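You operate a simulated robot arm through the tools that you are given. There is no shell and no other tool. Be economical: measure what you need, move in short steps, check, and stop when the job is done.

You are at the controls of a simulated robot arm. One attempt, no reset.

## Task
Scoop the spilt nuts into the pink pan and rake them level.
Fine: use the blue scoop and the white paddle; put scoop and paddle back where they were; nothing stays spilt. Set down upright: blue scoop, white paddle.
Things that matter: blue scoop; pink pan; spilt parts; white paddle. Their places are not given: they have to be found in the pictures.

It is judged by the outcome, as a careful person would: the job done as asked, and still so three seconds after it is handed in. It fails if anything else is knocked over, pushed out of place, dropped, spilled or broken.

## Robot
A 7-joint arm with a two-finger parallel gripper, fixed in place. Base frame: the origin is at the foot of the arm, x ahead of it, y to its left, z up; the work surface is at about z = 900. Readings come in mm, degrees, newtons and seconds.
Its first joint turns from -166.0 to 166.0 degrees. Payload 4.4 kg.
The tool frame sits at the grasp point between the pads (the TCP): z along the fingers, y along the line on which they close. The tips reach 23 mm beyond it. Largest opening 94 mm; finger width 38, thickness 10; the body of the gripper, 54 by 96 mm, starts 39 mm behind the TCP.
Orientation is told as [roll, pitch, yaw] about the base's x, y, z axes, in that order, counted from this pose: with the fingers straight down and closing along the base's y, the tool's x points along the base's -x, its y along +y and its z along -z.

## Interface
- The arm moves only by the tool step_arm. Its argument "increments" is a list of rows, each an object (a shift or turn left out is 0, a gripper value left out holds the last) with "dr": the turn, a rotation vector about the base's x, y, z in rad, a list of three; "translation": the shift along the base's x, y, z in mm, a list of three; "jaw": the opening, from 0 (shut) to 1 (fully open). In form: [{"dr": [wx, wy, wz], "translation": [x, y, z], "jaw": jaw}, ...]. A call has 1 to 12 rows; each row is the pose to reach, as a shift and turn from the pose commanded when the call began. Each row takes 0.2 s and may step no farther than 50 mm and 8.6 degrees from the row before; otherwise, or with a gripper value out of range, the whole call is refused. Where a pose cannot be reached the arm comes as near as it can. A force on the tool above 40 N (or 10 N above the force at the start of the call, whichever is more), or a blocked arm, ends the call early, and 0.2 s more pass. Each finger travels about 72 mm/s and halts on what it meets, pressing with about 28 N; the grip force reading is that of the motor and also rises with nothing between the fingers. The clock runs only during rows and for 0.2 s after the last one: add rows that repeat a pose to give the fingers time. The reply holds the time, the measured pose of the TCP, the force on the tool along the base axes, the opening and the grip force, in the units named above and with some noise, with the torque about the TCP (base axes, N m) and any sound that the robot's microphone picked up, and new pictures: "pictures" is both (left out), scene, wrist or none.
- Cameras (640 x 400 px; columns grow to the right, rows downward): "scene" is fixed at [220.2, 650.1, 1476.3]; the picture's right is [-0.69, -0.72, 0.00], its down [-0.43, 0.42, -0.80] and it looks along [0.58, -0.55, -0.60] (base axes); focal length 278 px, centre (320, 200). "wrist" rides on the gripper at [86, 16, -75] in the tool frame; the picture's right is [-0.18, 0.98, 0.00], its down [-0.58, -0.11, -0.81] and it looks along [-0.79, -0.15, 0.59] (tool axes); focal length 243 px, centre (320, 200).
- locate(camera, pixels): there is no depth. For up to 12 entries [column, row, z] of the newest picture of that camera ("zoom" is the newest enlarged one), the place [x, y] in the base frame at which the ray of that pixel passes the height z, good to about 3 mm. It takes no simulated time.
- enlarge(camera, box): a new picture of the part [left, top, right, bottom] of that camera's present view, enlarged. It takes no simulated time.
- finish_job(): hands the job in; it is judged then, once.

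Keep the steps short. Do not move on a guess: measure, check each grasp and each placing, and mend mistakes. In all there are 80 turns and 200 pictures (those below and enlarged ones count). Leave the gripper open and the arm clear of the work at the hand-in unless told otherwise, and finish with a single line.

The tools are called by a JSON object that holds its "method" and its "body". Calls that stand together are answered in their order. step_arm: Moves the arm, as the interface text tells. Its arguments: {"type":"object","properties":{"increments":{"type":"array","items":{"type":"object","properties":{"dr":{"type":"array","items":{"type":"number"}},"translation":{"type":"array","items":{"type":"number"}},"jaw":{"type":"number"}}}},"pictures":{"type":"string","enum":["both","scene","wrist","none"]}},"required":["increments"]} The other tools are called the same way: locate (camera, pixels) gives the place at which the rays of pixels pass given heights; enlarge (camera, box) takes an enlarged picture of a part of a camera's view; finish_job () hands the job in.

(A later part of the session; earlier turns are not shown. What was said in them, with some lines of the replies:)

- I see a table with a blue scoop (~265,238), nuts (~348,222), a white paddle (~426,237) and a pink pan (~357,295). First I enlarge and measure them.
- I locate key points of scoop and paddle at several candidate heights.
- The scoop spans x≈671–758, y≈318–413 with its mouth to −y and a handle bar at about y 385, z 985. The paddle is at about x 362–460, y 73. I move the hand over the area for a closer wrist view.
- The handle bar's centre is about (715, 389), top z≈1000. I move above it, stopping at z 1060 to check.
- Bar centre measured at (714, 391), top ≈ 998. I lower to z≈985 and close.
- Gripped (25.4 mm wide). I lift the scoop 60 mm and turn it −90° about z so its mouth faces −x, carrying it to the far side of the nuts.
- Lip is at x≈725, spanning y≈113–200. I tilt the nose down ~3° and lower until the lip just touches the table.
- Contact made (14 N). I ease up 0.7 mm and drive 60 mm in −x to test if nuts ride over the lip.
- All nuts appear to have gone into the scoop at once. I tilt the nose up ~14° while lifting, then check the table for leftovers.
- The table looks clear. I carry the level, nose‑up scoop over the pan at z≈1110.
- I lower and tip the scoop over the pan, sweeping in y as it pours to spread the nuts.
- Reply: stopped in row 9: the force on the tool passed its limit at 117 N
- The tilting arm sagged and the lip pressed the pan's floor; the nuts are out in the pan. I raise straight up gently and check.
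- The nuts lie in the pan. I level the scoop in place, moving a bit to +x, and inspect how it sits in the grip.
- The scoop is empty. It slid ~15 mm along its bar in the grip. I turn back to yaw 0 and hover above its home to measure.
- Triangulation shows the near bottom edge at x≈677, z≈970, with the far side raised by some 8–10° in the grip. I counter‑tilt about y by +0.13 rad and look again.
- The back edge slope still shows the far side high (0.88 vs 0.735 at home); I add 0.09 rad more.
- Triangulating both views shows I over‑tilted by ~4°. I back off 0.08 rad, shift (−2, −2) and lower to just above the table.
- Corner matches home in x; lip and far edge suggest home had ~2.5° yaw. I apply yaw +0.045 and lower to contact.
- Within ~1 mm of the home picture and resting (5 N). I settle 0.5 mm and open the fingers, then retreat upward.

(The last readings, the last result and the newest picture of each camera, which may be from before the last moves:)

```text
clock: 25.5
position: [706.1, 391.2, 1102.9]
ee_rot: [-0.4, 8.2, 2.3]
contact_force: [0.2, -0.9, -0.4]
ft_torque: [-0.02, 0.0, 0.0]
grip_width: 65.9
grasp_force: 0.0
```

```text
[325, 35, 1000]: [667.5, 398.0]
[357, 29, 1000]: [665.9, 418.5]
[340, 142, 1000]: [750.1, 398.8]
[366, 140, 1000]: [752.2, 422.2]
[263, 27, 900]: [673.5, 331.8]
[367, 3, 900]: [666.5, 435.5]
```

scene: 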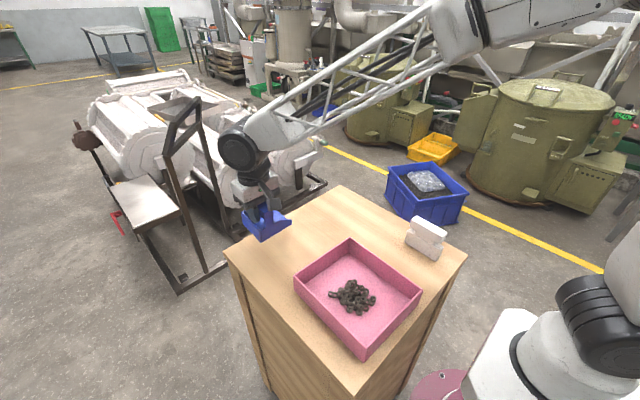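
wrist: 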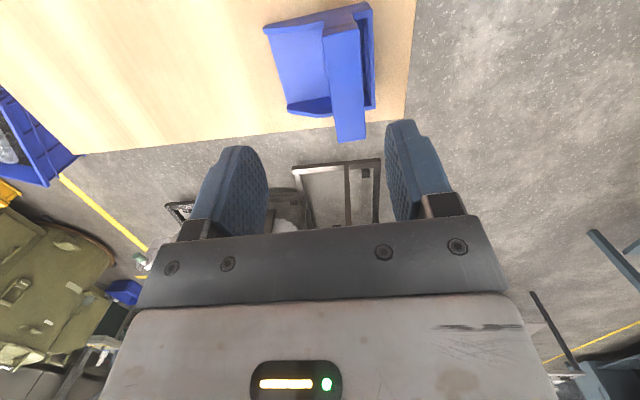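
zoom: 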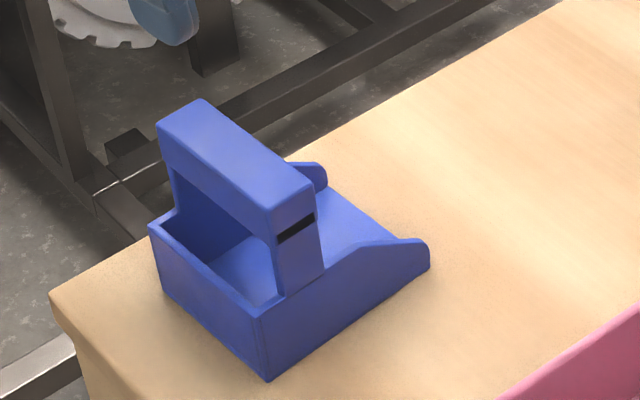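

The scoop got pushed ~17 mm in +y: the +y fingertip was low enough to catch the scoop's back wall when opening. I re-grip higher (as the first time, z 985), with the hand upright again, to correct it.

{"method": "step_arm", "body": {"increments": [{"dr": [0, -0.07, -0.01], "translation": [2, 9, 0]}, {"dr": [0, -0.143, -0.022], "translation": [3.5, 18.5, 0]}, {"dr": [0, -0.143, -0.022], "translation": [3.5, 18.5, -40]}, {"dr": [0, -0.143, -0.022], "translation": [3.5, 18.5, -80]}, {"dr": [0, -0.143, -0.022], "translation": [3.5, 18.5, -115]}, {"dr": [0, -0.143, -0.022], "translation": [3.5, 18.5, -115], "jaw": 0.3}, {"dr": [0, -0.143, -0.022], "translation": [3.5, 18.5, -115], "jaw": 0}, {"dr": [0, -0.143, -0.022], "translation": [3.5, 18.5, -115], "jaw": 0}, {"dr": [0, -0.143, -0.022], "translation": [3.5, 18.5, -115], "jaw": 0}], "pictures": "wrist"}}

{"method": "enlarge", "body": {"camera": "scene", "box": [235, 200, 305, 270]}}

```text
clock: 27.5
position: [710.9, 409.3, 987.1]
ee_rot: [-0.7, -0.1, 1.1]
contact_force: [-0.5, -0.1, -0.1]
ft_torque: [0.01, 0.03, -0.01]
grip_width: 25.6
grasp_force: 28.0
```

wrist: 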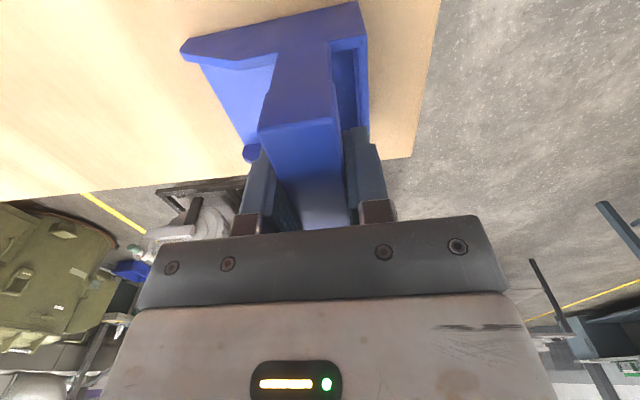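

```text
5.71 times, centred on (270, 235) of scene
```

zoom: 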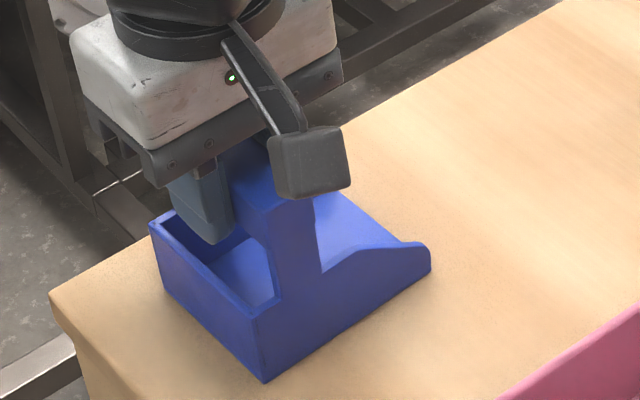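

Good grip as originally. I lift 3 mm, move (+4, −16.5) with a small yaw, set down.

{"method": "step_arm", "body": {"increments": [{"translation": [0, 0, 4]}, {"dr": [0, 0, 0.03], "translation": [4, -8, 5]}, {"dr": [0, 0, 0.03], "translation": [4, -16.5, 5]}, {"dr": [0, 0, 0.03], "translation": [4, -16.5, 2]}, {"dr": [0, 0, 0.03], "translation": [4, -16.5, 0]}, {"dr": [0, 0, 0.03], "translation": [4, -16.5, -0.5]}], "pictures": "none"}}

{"method": "enlarge", "body": {"camera": "scene", "box": [235, 200, 305, 270]}}

```text
clock: 28.9
position: [714.8, 392.8, 986.2]
ee_rot: [-0.6, -0.1, 3.0]
contact_force: [-1.7, -0.8, 8.4]
ft_torque: [0.2, 0.4, 0.06]
grip_width: 25.7
grasp_force: 28.4
```

```text
5.71 times, centred on (270, 235) of scene
```

zoom: 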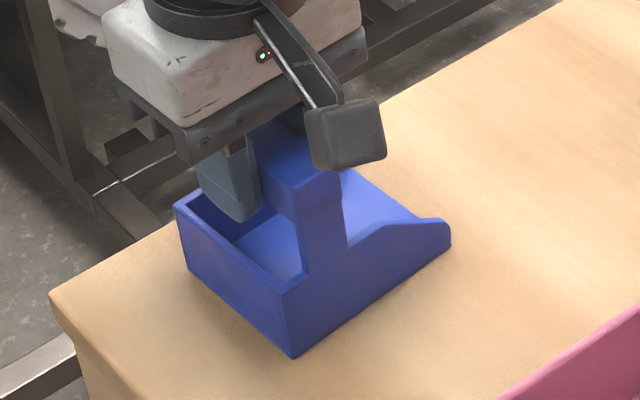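

Within ~2 mm of the home picture. I open at this height and rise.

{"method": "step_arm", "body": {"increments": [{"translation": [0, 0, 1], "jaw": 0.3}, {"translation": [0, 0, 1], "jaw": 0.55}, {"translation": [0, 0, 1], "jaw": 0.7}, {"translation": [0, 0, 1], "jaw": 0.7}, {"translation": [0, 0, 30], "jaw": 0.7}, {"translation": [0, 0, 75], "jaw": 0.7}, {"translation": [0, 0, 120], "jaw": 0.7}, {"translation": [0, 0, 160], "jaw": 0.7}, {"translation": [0, 0, 160], "jaw": 0.7}], "pictures": "scene"}}

{"method": "enlarge", "body": {"camera": "scene", "box": [235, 200, 305, 270]}}

```text
clock: 30.9
position: [714.3, 393.6, 1145.4]
ee_rot: [-0.6, 0.0, 2.9]
contact_force: [0.6, -0.3, -0.2]
ft_torque: [-0.01, -0.01, 0.02]
grip_width: 65.8
grasp_force: 0.0
```

scene: 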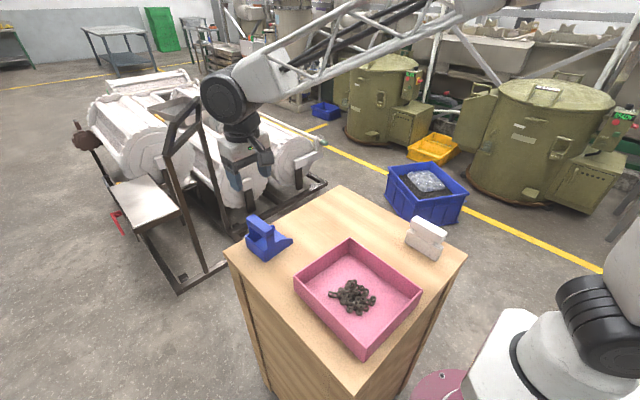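

```text
5.71 times, centred on (270, 235) of scene
```

zoom: 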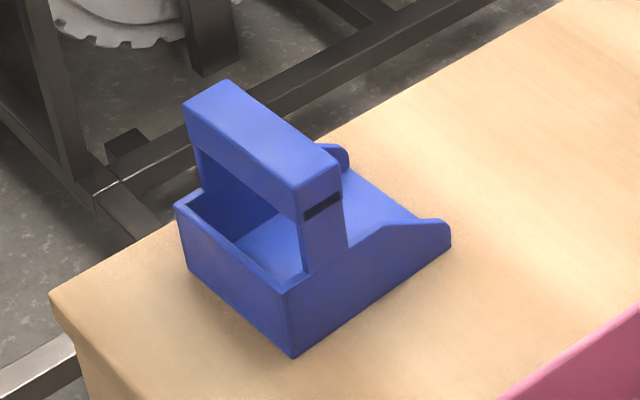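

Scoop matches its home picture. Next I fly to above the paddle (≈(410, 65)) for a closer look.

{"method": "step_arm", "body": {"increments": [{"translation": [-33, -33, 0], "dr": [0.01, 0, -0.05], "jaw": 1}, {"translation": [-66, -66, 0], "dr": [0.01, 0, -0.05]}, {"translation": [-99, -99, 0], "dr": [0.01, 0, -0.05]}, {"translation": [-132, -132, 0], "dr": [0.01, 0, -0.05]}, {"translation": [-165, -165, 0], "dr": [0.01, 0, -0.05]}, {"translation": [-198, -198, 0], "dr": [0.01, 0, -0.05]}, {"translation": [-231, -231, 0], "dr": [0.01, 0, -0.05]}, {"translation": [-264, -264, 0], "dr": [0.01, 0, -0.05]}, {"translation": [-297, -297, 0], "dr": [0.01, 0, -0.05]}, {"translation": [-314, -328, -20], "dr": [0.01, 0, -0.05]}, {"translation": [-314, -328, -50], "dr": [0.01, 0, -0.05]}, {"translation": [-314, -328, -50], "dr": [0.01, 0, -0.05]}], "pictures": "both"}}

{"method": "enlarge", "body": {"camera": "wrist", "box": [240, 0, 440, 130]}}

{"method": "enlarge", "body": {"camera": "scene", "box": [390, 200, 460, 270]}}

```text
clock: 33.5
position: [401.1, 65.4, 1092.8]
ee_rot: [0.1, 0.0, 0.1]
contact_force: [0.2, -0.6, -0.3]
ft_torque: [0.01, 0.02, 0.01]
grip_width: 93.8
grasp_force: 0.0
```

scene: 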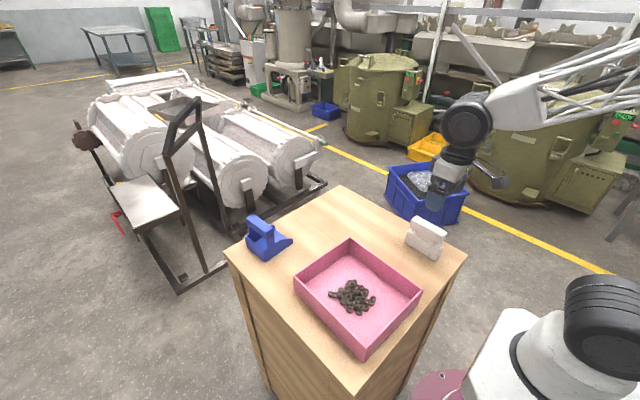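
wrist: 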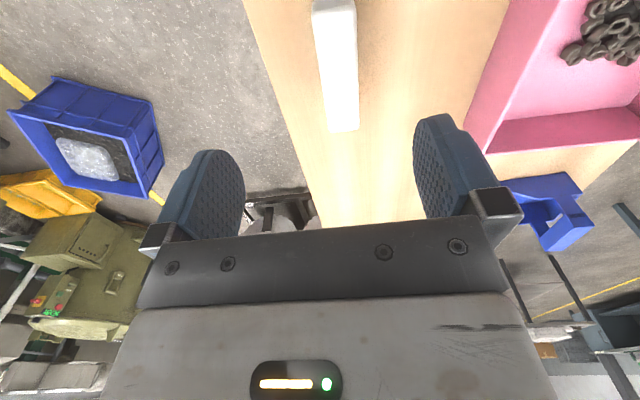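

```text
3.08 times, centred on (340, 65) of wrist
```

zoom: 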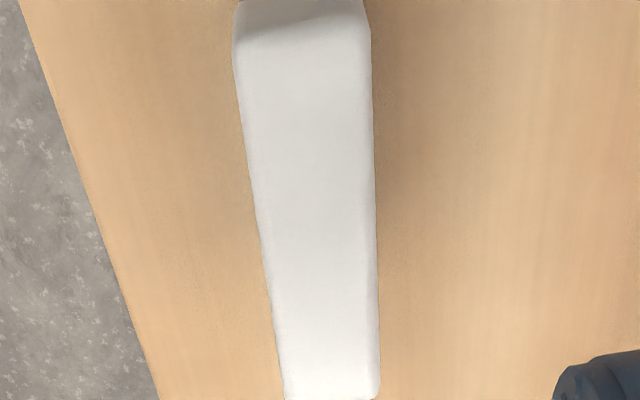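

```text
5.71 times, centred on (425, 235) of scene
```

zoom: 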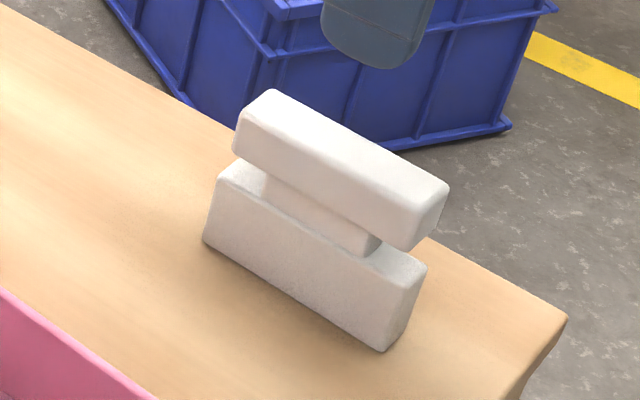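

{"method": "locate", "body": {"camera": "wrist", "pixels": [[311.7, 17.9, 970], [356.5, 13, 970], [328.5, 129, 970], [359, 128, 970], [311.7, 17.9, 980], [356.5, 13, 980], [328.5, 129, 980], [359, 128, 980]]}}

{"method": "locate", "body": {"camera": "scene", "pixels": [[411, 219.6, 970], [416.3, 215.8, 970], [447.5, 232.4, 970], [441.2, 237, 970], [411, 219.6, 980], [416.3, 215.8, 980], [447.5, 232.4, 980], [441.2, 237, 980]]}}

```text
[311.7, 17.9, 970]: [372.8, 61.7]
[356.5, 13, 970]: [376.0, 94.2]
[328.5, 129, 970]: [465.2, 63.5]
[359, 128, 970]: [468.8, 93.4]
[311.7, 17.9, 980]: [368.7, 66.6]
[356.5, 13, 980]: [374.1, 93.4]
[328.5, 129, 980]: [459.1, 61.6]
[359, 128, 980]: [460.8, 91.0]
```

```text
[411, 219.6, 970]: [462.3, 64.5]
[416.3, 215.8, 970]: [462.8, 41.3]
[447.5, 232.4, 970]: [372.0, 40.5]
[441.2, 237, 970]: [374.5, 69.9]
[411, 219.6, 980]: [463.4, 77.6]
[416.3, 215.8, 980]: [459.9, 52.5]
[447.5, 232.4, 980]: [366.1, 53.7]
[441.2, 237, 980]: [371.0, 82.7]
```

Bar centre is about (411, 77), top z≈990. I lower to z≈978 and grip.

{"method": "step_arm", "body": {"increments": [{"translation": [10, 11.5, -30]}, {"translation": [10, 11.5, -70]}, {"translation": [10, 11.5, -105]}, {"translation": [10, 11.5, -115]}, {"translation": [10, 11.5, -115]}, {"translation": [10, 11.5, -115], "jaw": 0.5}, {"translation": [10, 11.5, -115], "jaw": 0.2}, {"translation": [10, 11.5, -115], "jaw": 0}, {"translation": [10, 11.5, -115], "jaw": 0}, {"translation": [10, 11.5, -115], "jaw": 0}], "pictures": "both"}}

{"method": "enlarge", "body": {"camera": "scene", "box": [390, 200, 460, 270]}}

```text
clock: 35.7
position: [410.9, 76.1, 980.1]
ee_rot: [0.0, 0.0, 0.1]
contact_force: [0.3, -0.3, 0.7]
ft_torque: [-0.05, -0.11, -0.03]
grip_width: 27.7
grasp_force: 28.6
```

scene: 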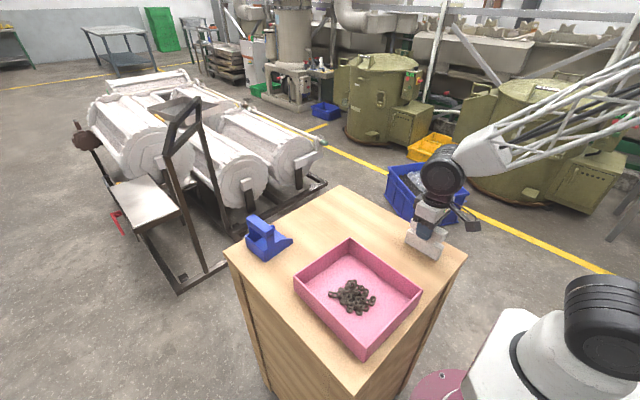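
wrist: 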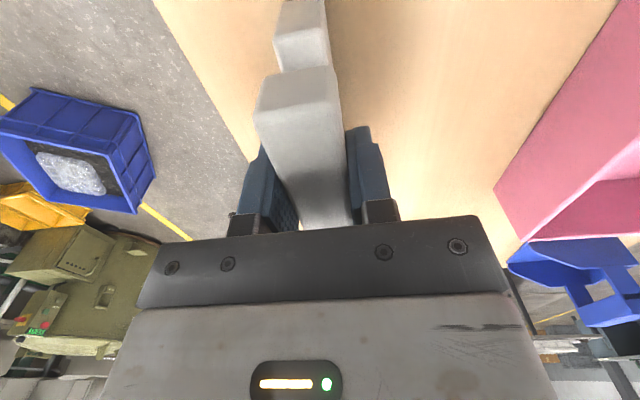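

```text
5.71 times, centred on (425, 235) of scene
```

zoom: 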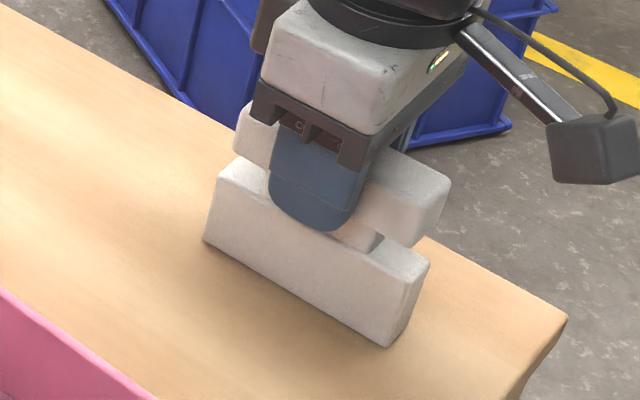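

Gripped (27.7 mm) without disturbing it; home TCP is (410.9, 76.1, 980). I lift 110 mm and carry it over the pan's near‑y side to view the nuts.

{"method": "step_arm", "body": {"increments": [{"translation": [0, 0, 40]}, {"translation": [0, 0, 80]}, {"translation": [0, 20, 110]}, {"translation": [10, 65, 110]}, {"translation": [20, 110, 110]}, {"translation": [35, 150, 110]}, {"translation": [39, 168, 110]}, {"translation": [39, 168, 110]}], "pictures": "both"}}

{"method": "enlarge", "body": {"camera": "scene", "box": [290, 230, 430, 360]}}

```text
clock: 37.5
position: [450.2, 243.9, 1089.2]
ee_rot: [0.0, 0.0, 0.0]
contact_force: [0.1, 0.0, -0.9]
ft_torque: [0.01, 0.0, -0.03]
grip_width: 27.9
grasp_force: 28.4
```

scene: 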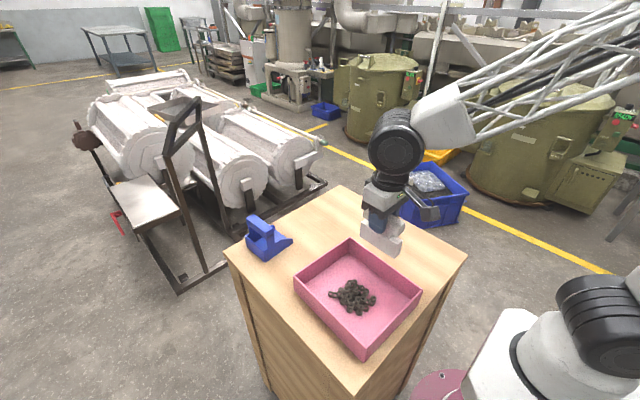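
wrist: 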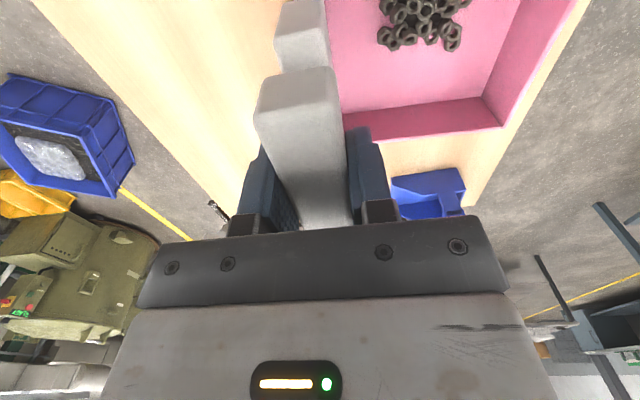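

```text
3.08 times, centred on (360, 295) of scene
```

zoom: 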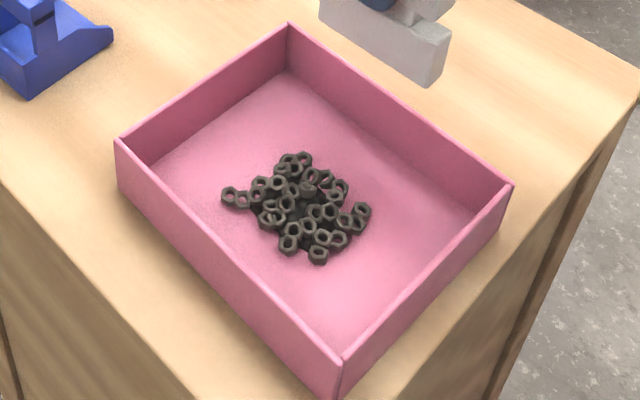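

{"method": "locate", "body": {"camera": "zoom", "pixels": [[222, 196, 908], [303, 156, 908], [370, 210, 908], [318, 260, 908], [270, 222, 908], [300, 200, 920], [289, 72, 904], [152, 163, 904], [512, 187, 950], [340, 362, 950], [117, 140, 950], [289, 24, 950]]}}

```text
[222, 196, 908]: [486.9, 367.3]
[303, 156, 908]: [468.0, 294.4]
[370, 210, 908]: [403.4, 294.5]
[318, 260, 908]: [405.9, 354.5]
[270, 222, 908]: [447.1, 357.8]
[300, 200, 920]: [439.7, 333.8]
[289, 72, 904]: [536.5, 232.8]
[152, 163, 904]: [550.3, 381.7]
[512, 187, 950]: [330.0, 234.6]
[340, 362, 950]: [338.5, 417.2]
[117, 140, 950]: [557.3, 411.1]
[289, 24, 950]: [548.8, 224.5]
```

Nuts occupy x 403–487, y 294–367 in the pan, partly two layers. I lower the blade to just over one nut height (TCP z≈996) at y 262 and sweep slowly +y.

{"method": "step_arm", "body": {"increments": [{"translation": [-5, 18, -30]}, {"translation": [-5, 18, -65]}, {"translation": [-5, 18, -93]}, {"translation": [-5, 30, -93]}, {"translation": [-5, 42, -93]}, {"translation": [-5, 54, -93]}, {"translation": [-5, 66, -93]}, {"translation": [-5, 78, -93]}, {"translation": [-5, 90, -93]}, {"translation": [-5, 102, -93]}, {"translation": [-5, 112, -93]}, {"translation": [-5, 112, -93]}], "pictures": "both"}}

{"method": "enlarge", "body": {"camera": "scene", "box": [290, 230, 430, 360]}}

```text
clock: 40.1
position: [444.8, 355.2, 997.2]
ee_rot: [0.0, 0.0, 0.0]
contact_force: [1.1, -0.4, -0.7]
ft_torque: [-0.01, -0.01, 0.01]
grip_width: 27.7
grasp_force: 28.3
```

scene: 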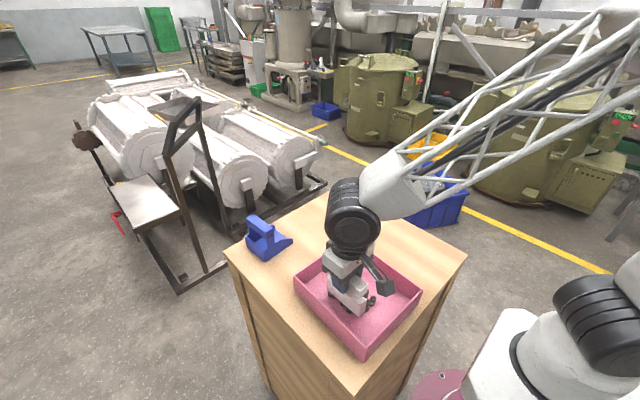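
wrist: 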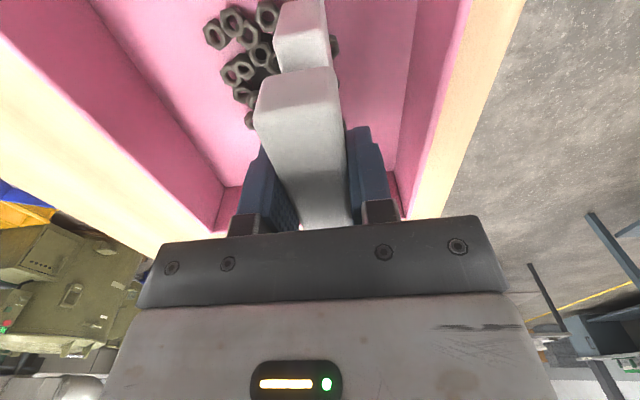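

```text
3.08 times, centred on (360, 295) of scene
```

zoom: 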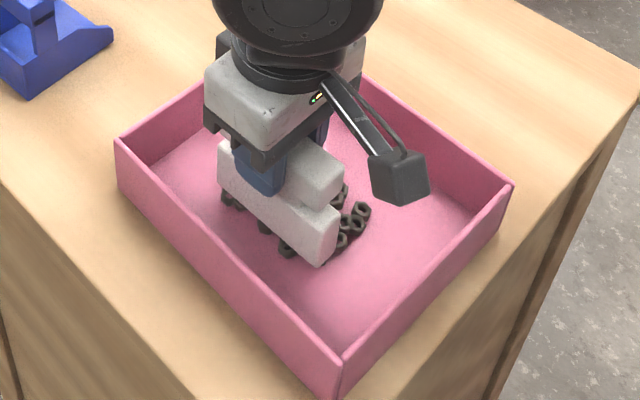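

The blade passed over without catching. I sweep back 3 mm lower, then lift to look.

{"method": "step_arm", "body": {"increments": [{"translation": [0, 16, 0]}, {"translation": [0, 16, -3]}, {"translation": [0, 2, -3]}, {"translation": [0, -13, -3]}, {"translation": [0, -28, -3]}, {"translation": [0, -43, -3]}, {"translation": [0, -58, -3]}, {"translation": [0, -73, -3]}, {"translation": [0, -90, -3]}, {"translation": [0, -95, 40]}, {"translation": [0, -105, 85]}, {"translation": [0, -105, 95]}], "pictures": "wrist"}}

{"method": "enlarge", "body": {"camera": "scene", "box": [290, 230, 430, 360]}}

```text
clock: 42.7
position: [444.2, 252.2, 1091.8]
ee_rot: [0.0, 0.0, 0.0]
contact_force: [-0.1, 0.2, -1.1]
ft_torque: [0.01, -0.04, 0.0]
grip_width: 27.6
grasp_force: 28.6
```

wrist: 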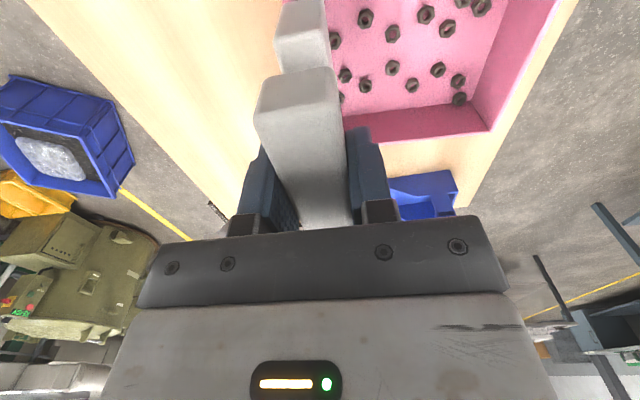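

```text
3.08 times, centred on (360, 295) of scene
```

zoom: 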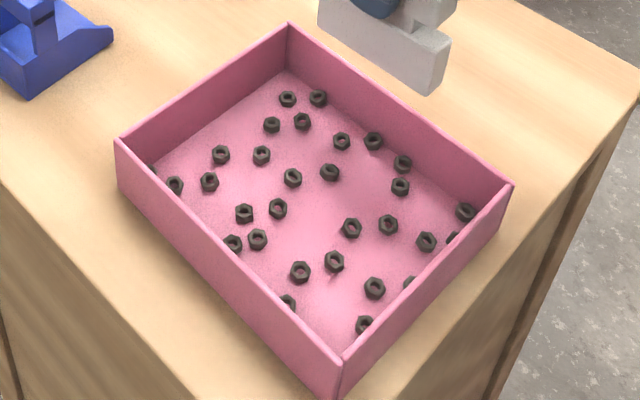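

The nuts are now spread in one even layer. I carry the paddle back over its home, and lower to just above the table.

{"method": "step_arm", "body": {"increments": [{"translation": [-5, -40, 5]}, {"translation": [-14, -85, 5]}, {"translation": [-24, -130, 5]}, {"translation": [-33.5, -170, 5]}, {"translation": [-33.5, -176, 0]}, {"translation": [-33.5, -176, -40]}, {"translation": [-33.5, -176, -80]}, {"translation": [-33.5, -176, -106]}, {"translation": [-33.5, -176, -109]}, {"translation": [-33.5, -176, -109]}], "pictures": "wrist"}}

{"method": "enlarge", "body": {"camera": "scene", "box": [390, 200, 460, 270]}}

```text
clock: 44.9
position: [412.5, 74.7, 983.1]
ee_rot: [0.0, 0.0, 0.0]
contact_force: [0.9, 0.8, -2.2]
ft_torque: [0.0, 0.04, -0.02]
grip_width: 27.8
grasp_force: 27.8
```

wrist: 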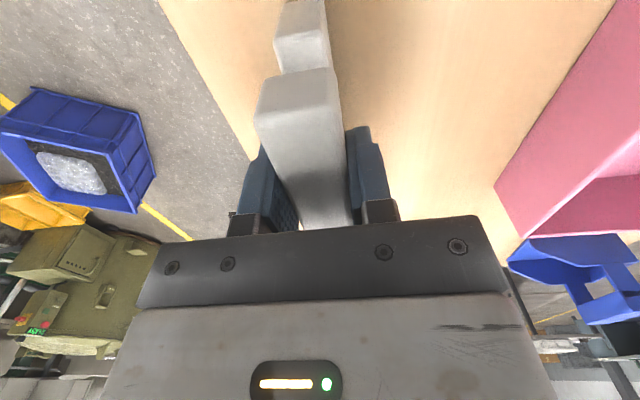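

```text
5.71 times, centred on (425, 235) of scene
```

zoom: 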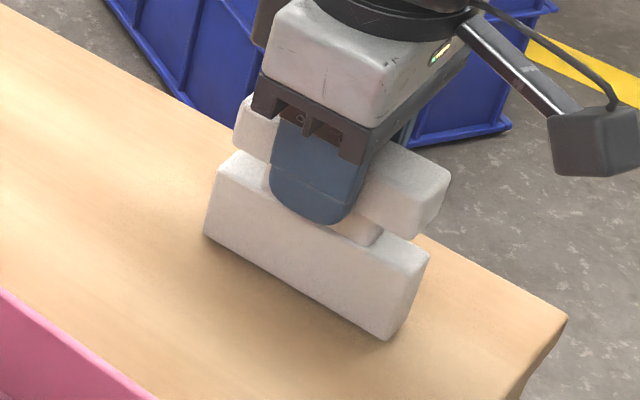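

Aligned with the home picture, ~3 mm above. I lower to contact.

{"method": "step_arm", "body": {"increments": [{"translation": [-0.5, 0.8, -2]}, {"translation": [-0.5, 0.8, -3]}, {"translation": [-0.5, 0.8, -4]}, {"translation": [-0.5, 0.8, -4]}], "pictures": "none"}}

{"method": "enlarge", "body": {"camera": "scene", "box": [390, 200, 460, 270]}}

```text
clock: 45.9
position: [411.2, 76.2, 978.6]
ee_rot: [-0.1, -0.1, -0.1]
contact_force: [-2.9, -0.9, 23.5]
ft_torque: [-0.06, -0.11, -0.06]
grip_width: 27.8
grasp_force: 27.5
```

```text
5.71 times, centred on (425, 235) of scene
```

zoom: 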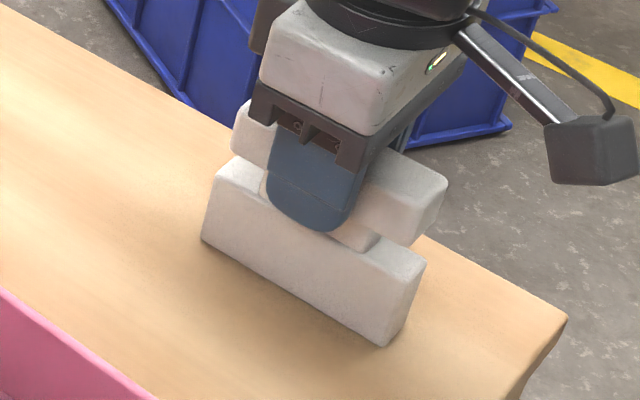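

Resting at home (23 N press). I ease 1 mm, open, and rise straight up.

{"method": "step_arm", "body": {"increments": [{"translation": [0, 0, 1.3]}, {"translation": [0, 0, 1.3], "jaw": 0.45}, {"translation": [0, 0, 1.3], "jaw": 0.7}, {"translation": [0, 0, 1.3], "jaw": 0.8}, {"translation": [0, 0, 1.3], "jaw": 0.8}, {"translation": [0, 0, 40], "jaw": 0.8}, {"translation": [0, 0, 85], "jaw": 0.8}, {"translation": [0, 0, 130], "jaw": 0.8}, {"translation": [0, 0, 175], "jaw": 1}, {"translation": [0, 0, 220], "jaw": 1}, {"translation": [0, 0, 220], "jaw": 1}], "pictures": "both"}}

{"method": "enlarge", "body": {"camera": "scene", "box": [390, 200, 460, 270]}}

{"method": "enlarge", "body": {"camera": "scene", "box": [220, 180, 480, 360]}}

```text
clock: 48.3
position: [412.5, 77.6, 1196.6]
ee_rot: [0.0, 0.0, -0.1]
contact_force: [-0.5, 0.8, 0.0]
ft_torque: [0.0, 0.0, -0.01]
grip_width: 94.1
grasp_force: 0.0
```

scene: 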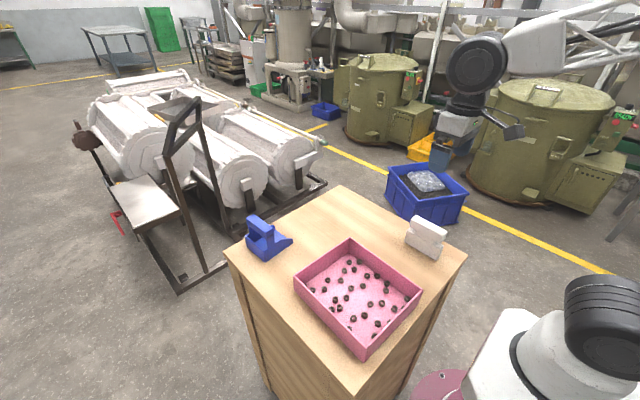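
wrist: 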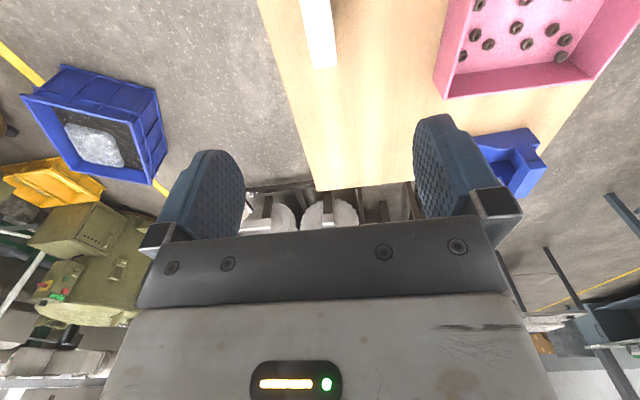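

```text
5.71 times, centred on (425, 235) of scene
```

zoom: 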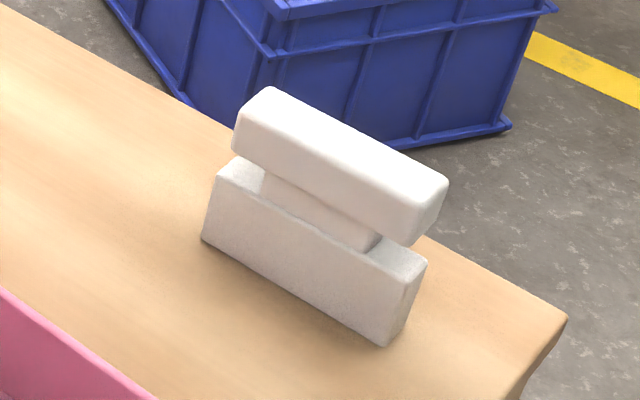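

```text
2.22 times, centred on (350, 270) of scene
```

zoom: 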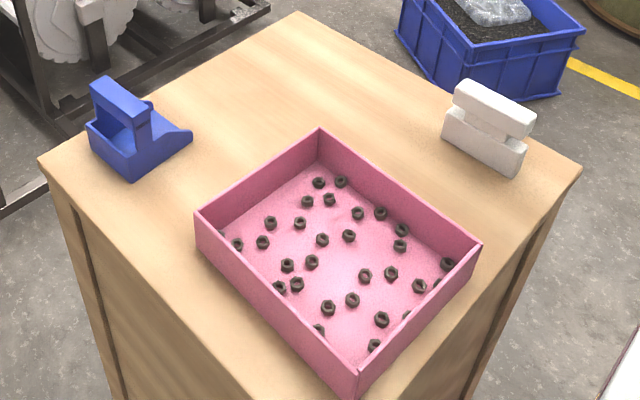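

The final picture shows the scoop and paddle upright at their home spots and the pan where it was. The nuts are level in the pan, the table is clear, and the gripper is open above everything. I hand in.

{"method": "finish_job", "body": {}}

```text
The job is handed in.
```

The nuts are in the pink pan, raked into one even layer, with none seen left on the table; the scoop and paddle stand upright within about 2 mm of where they were.
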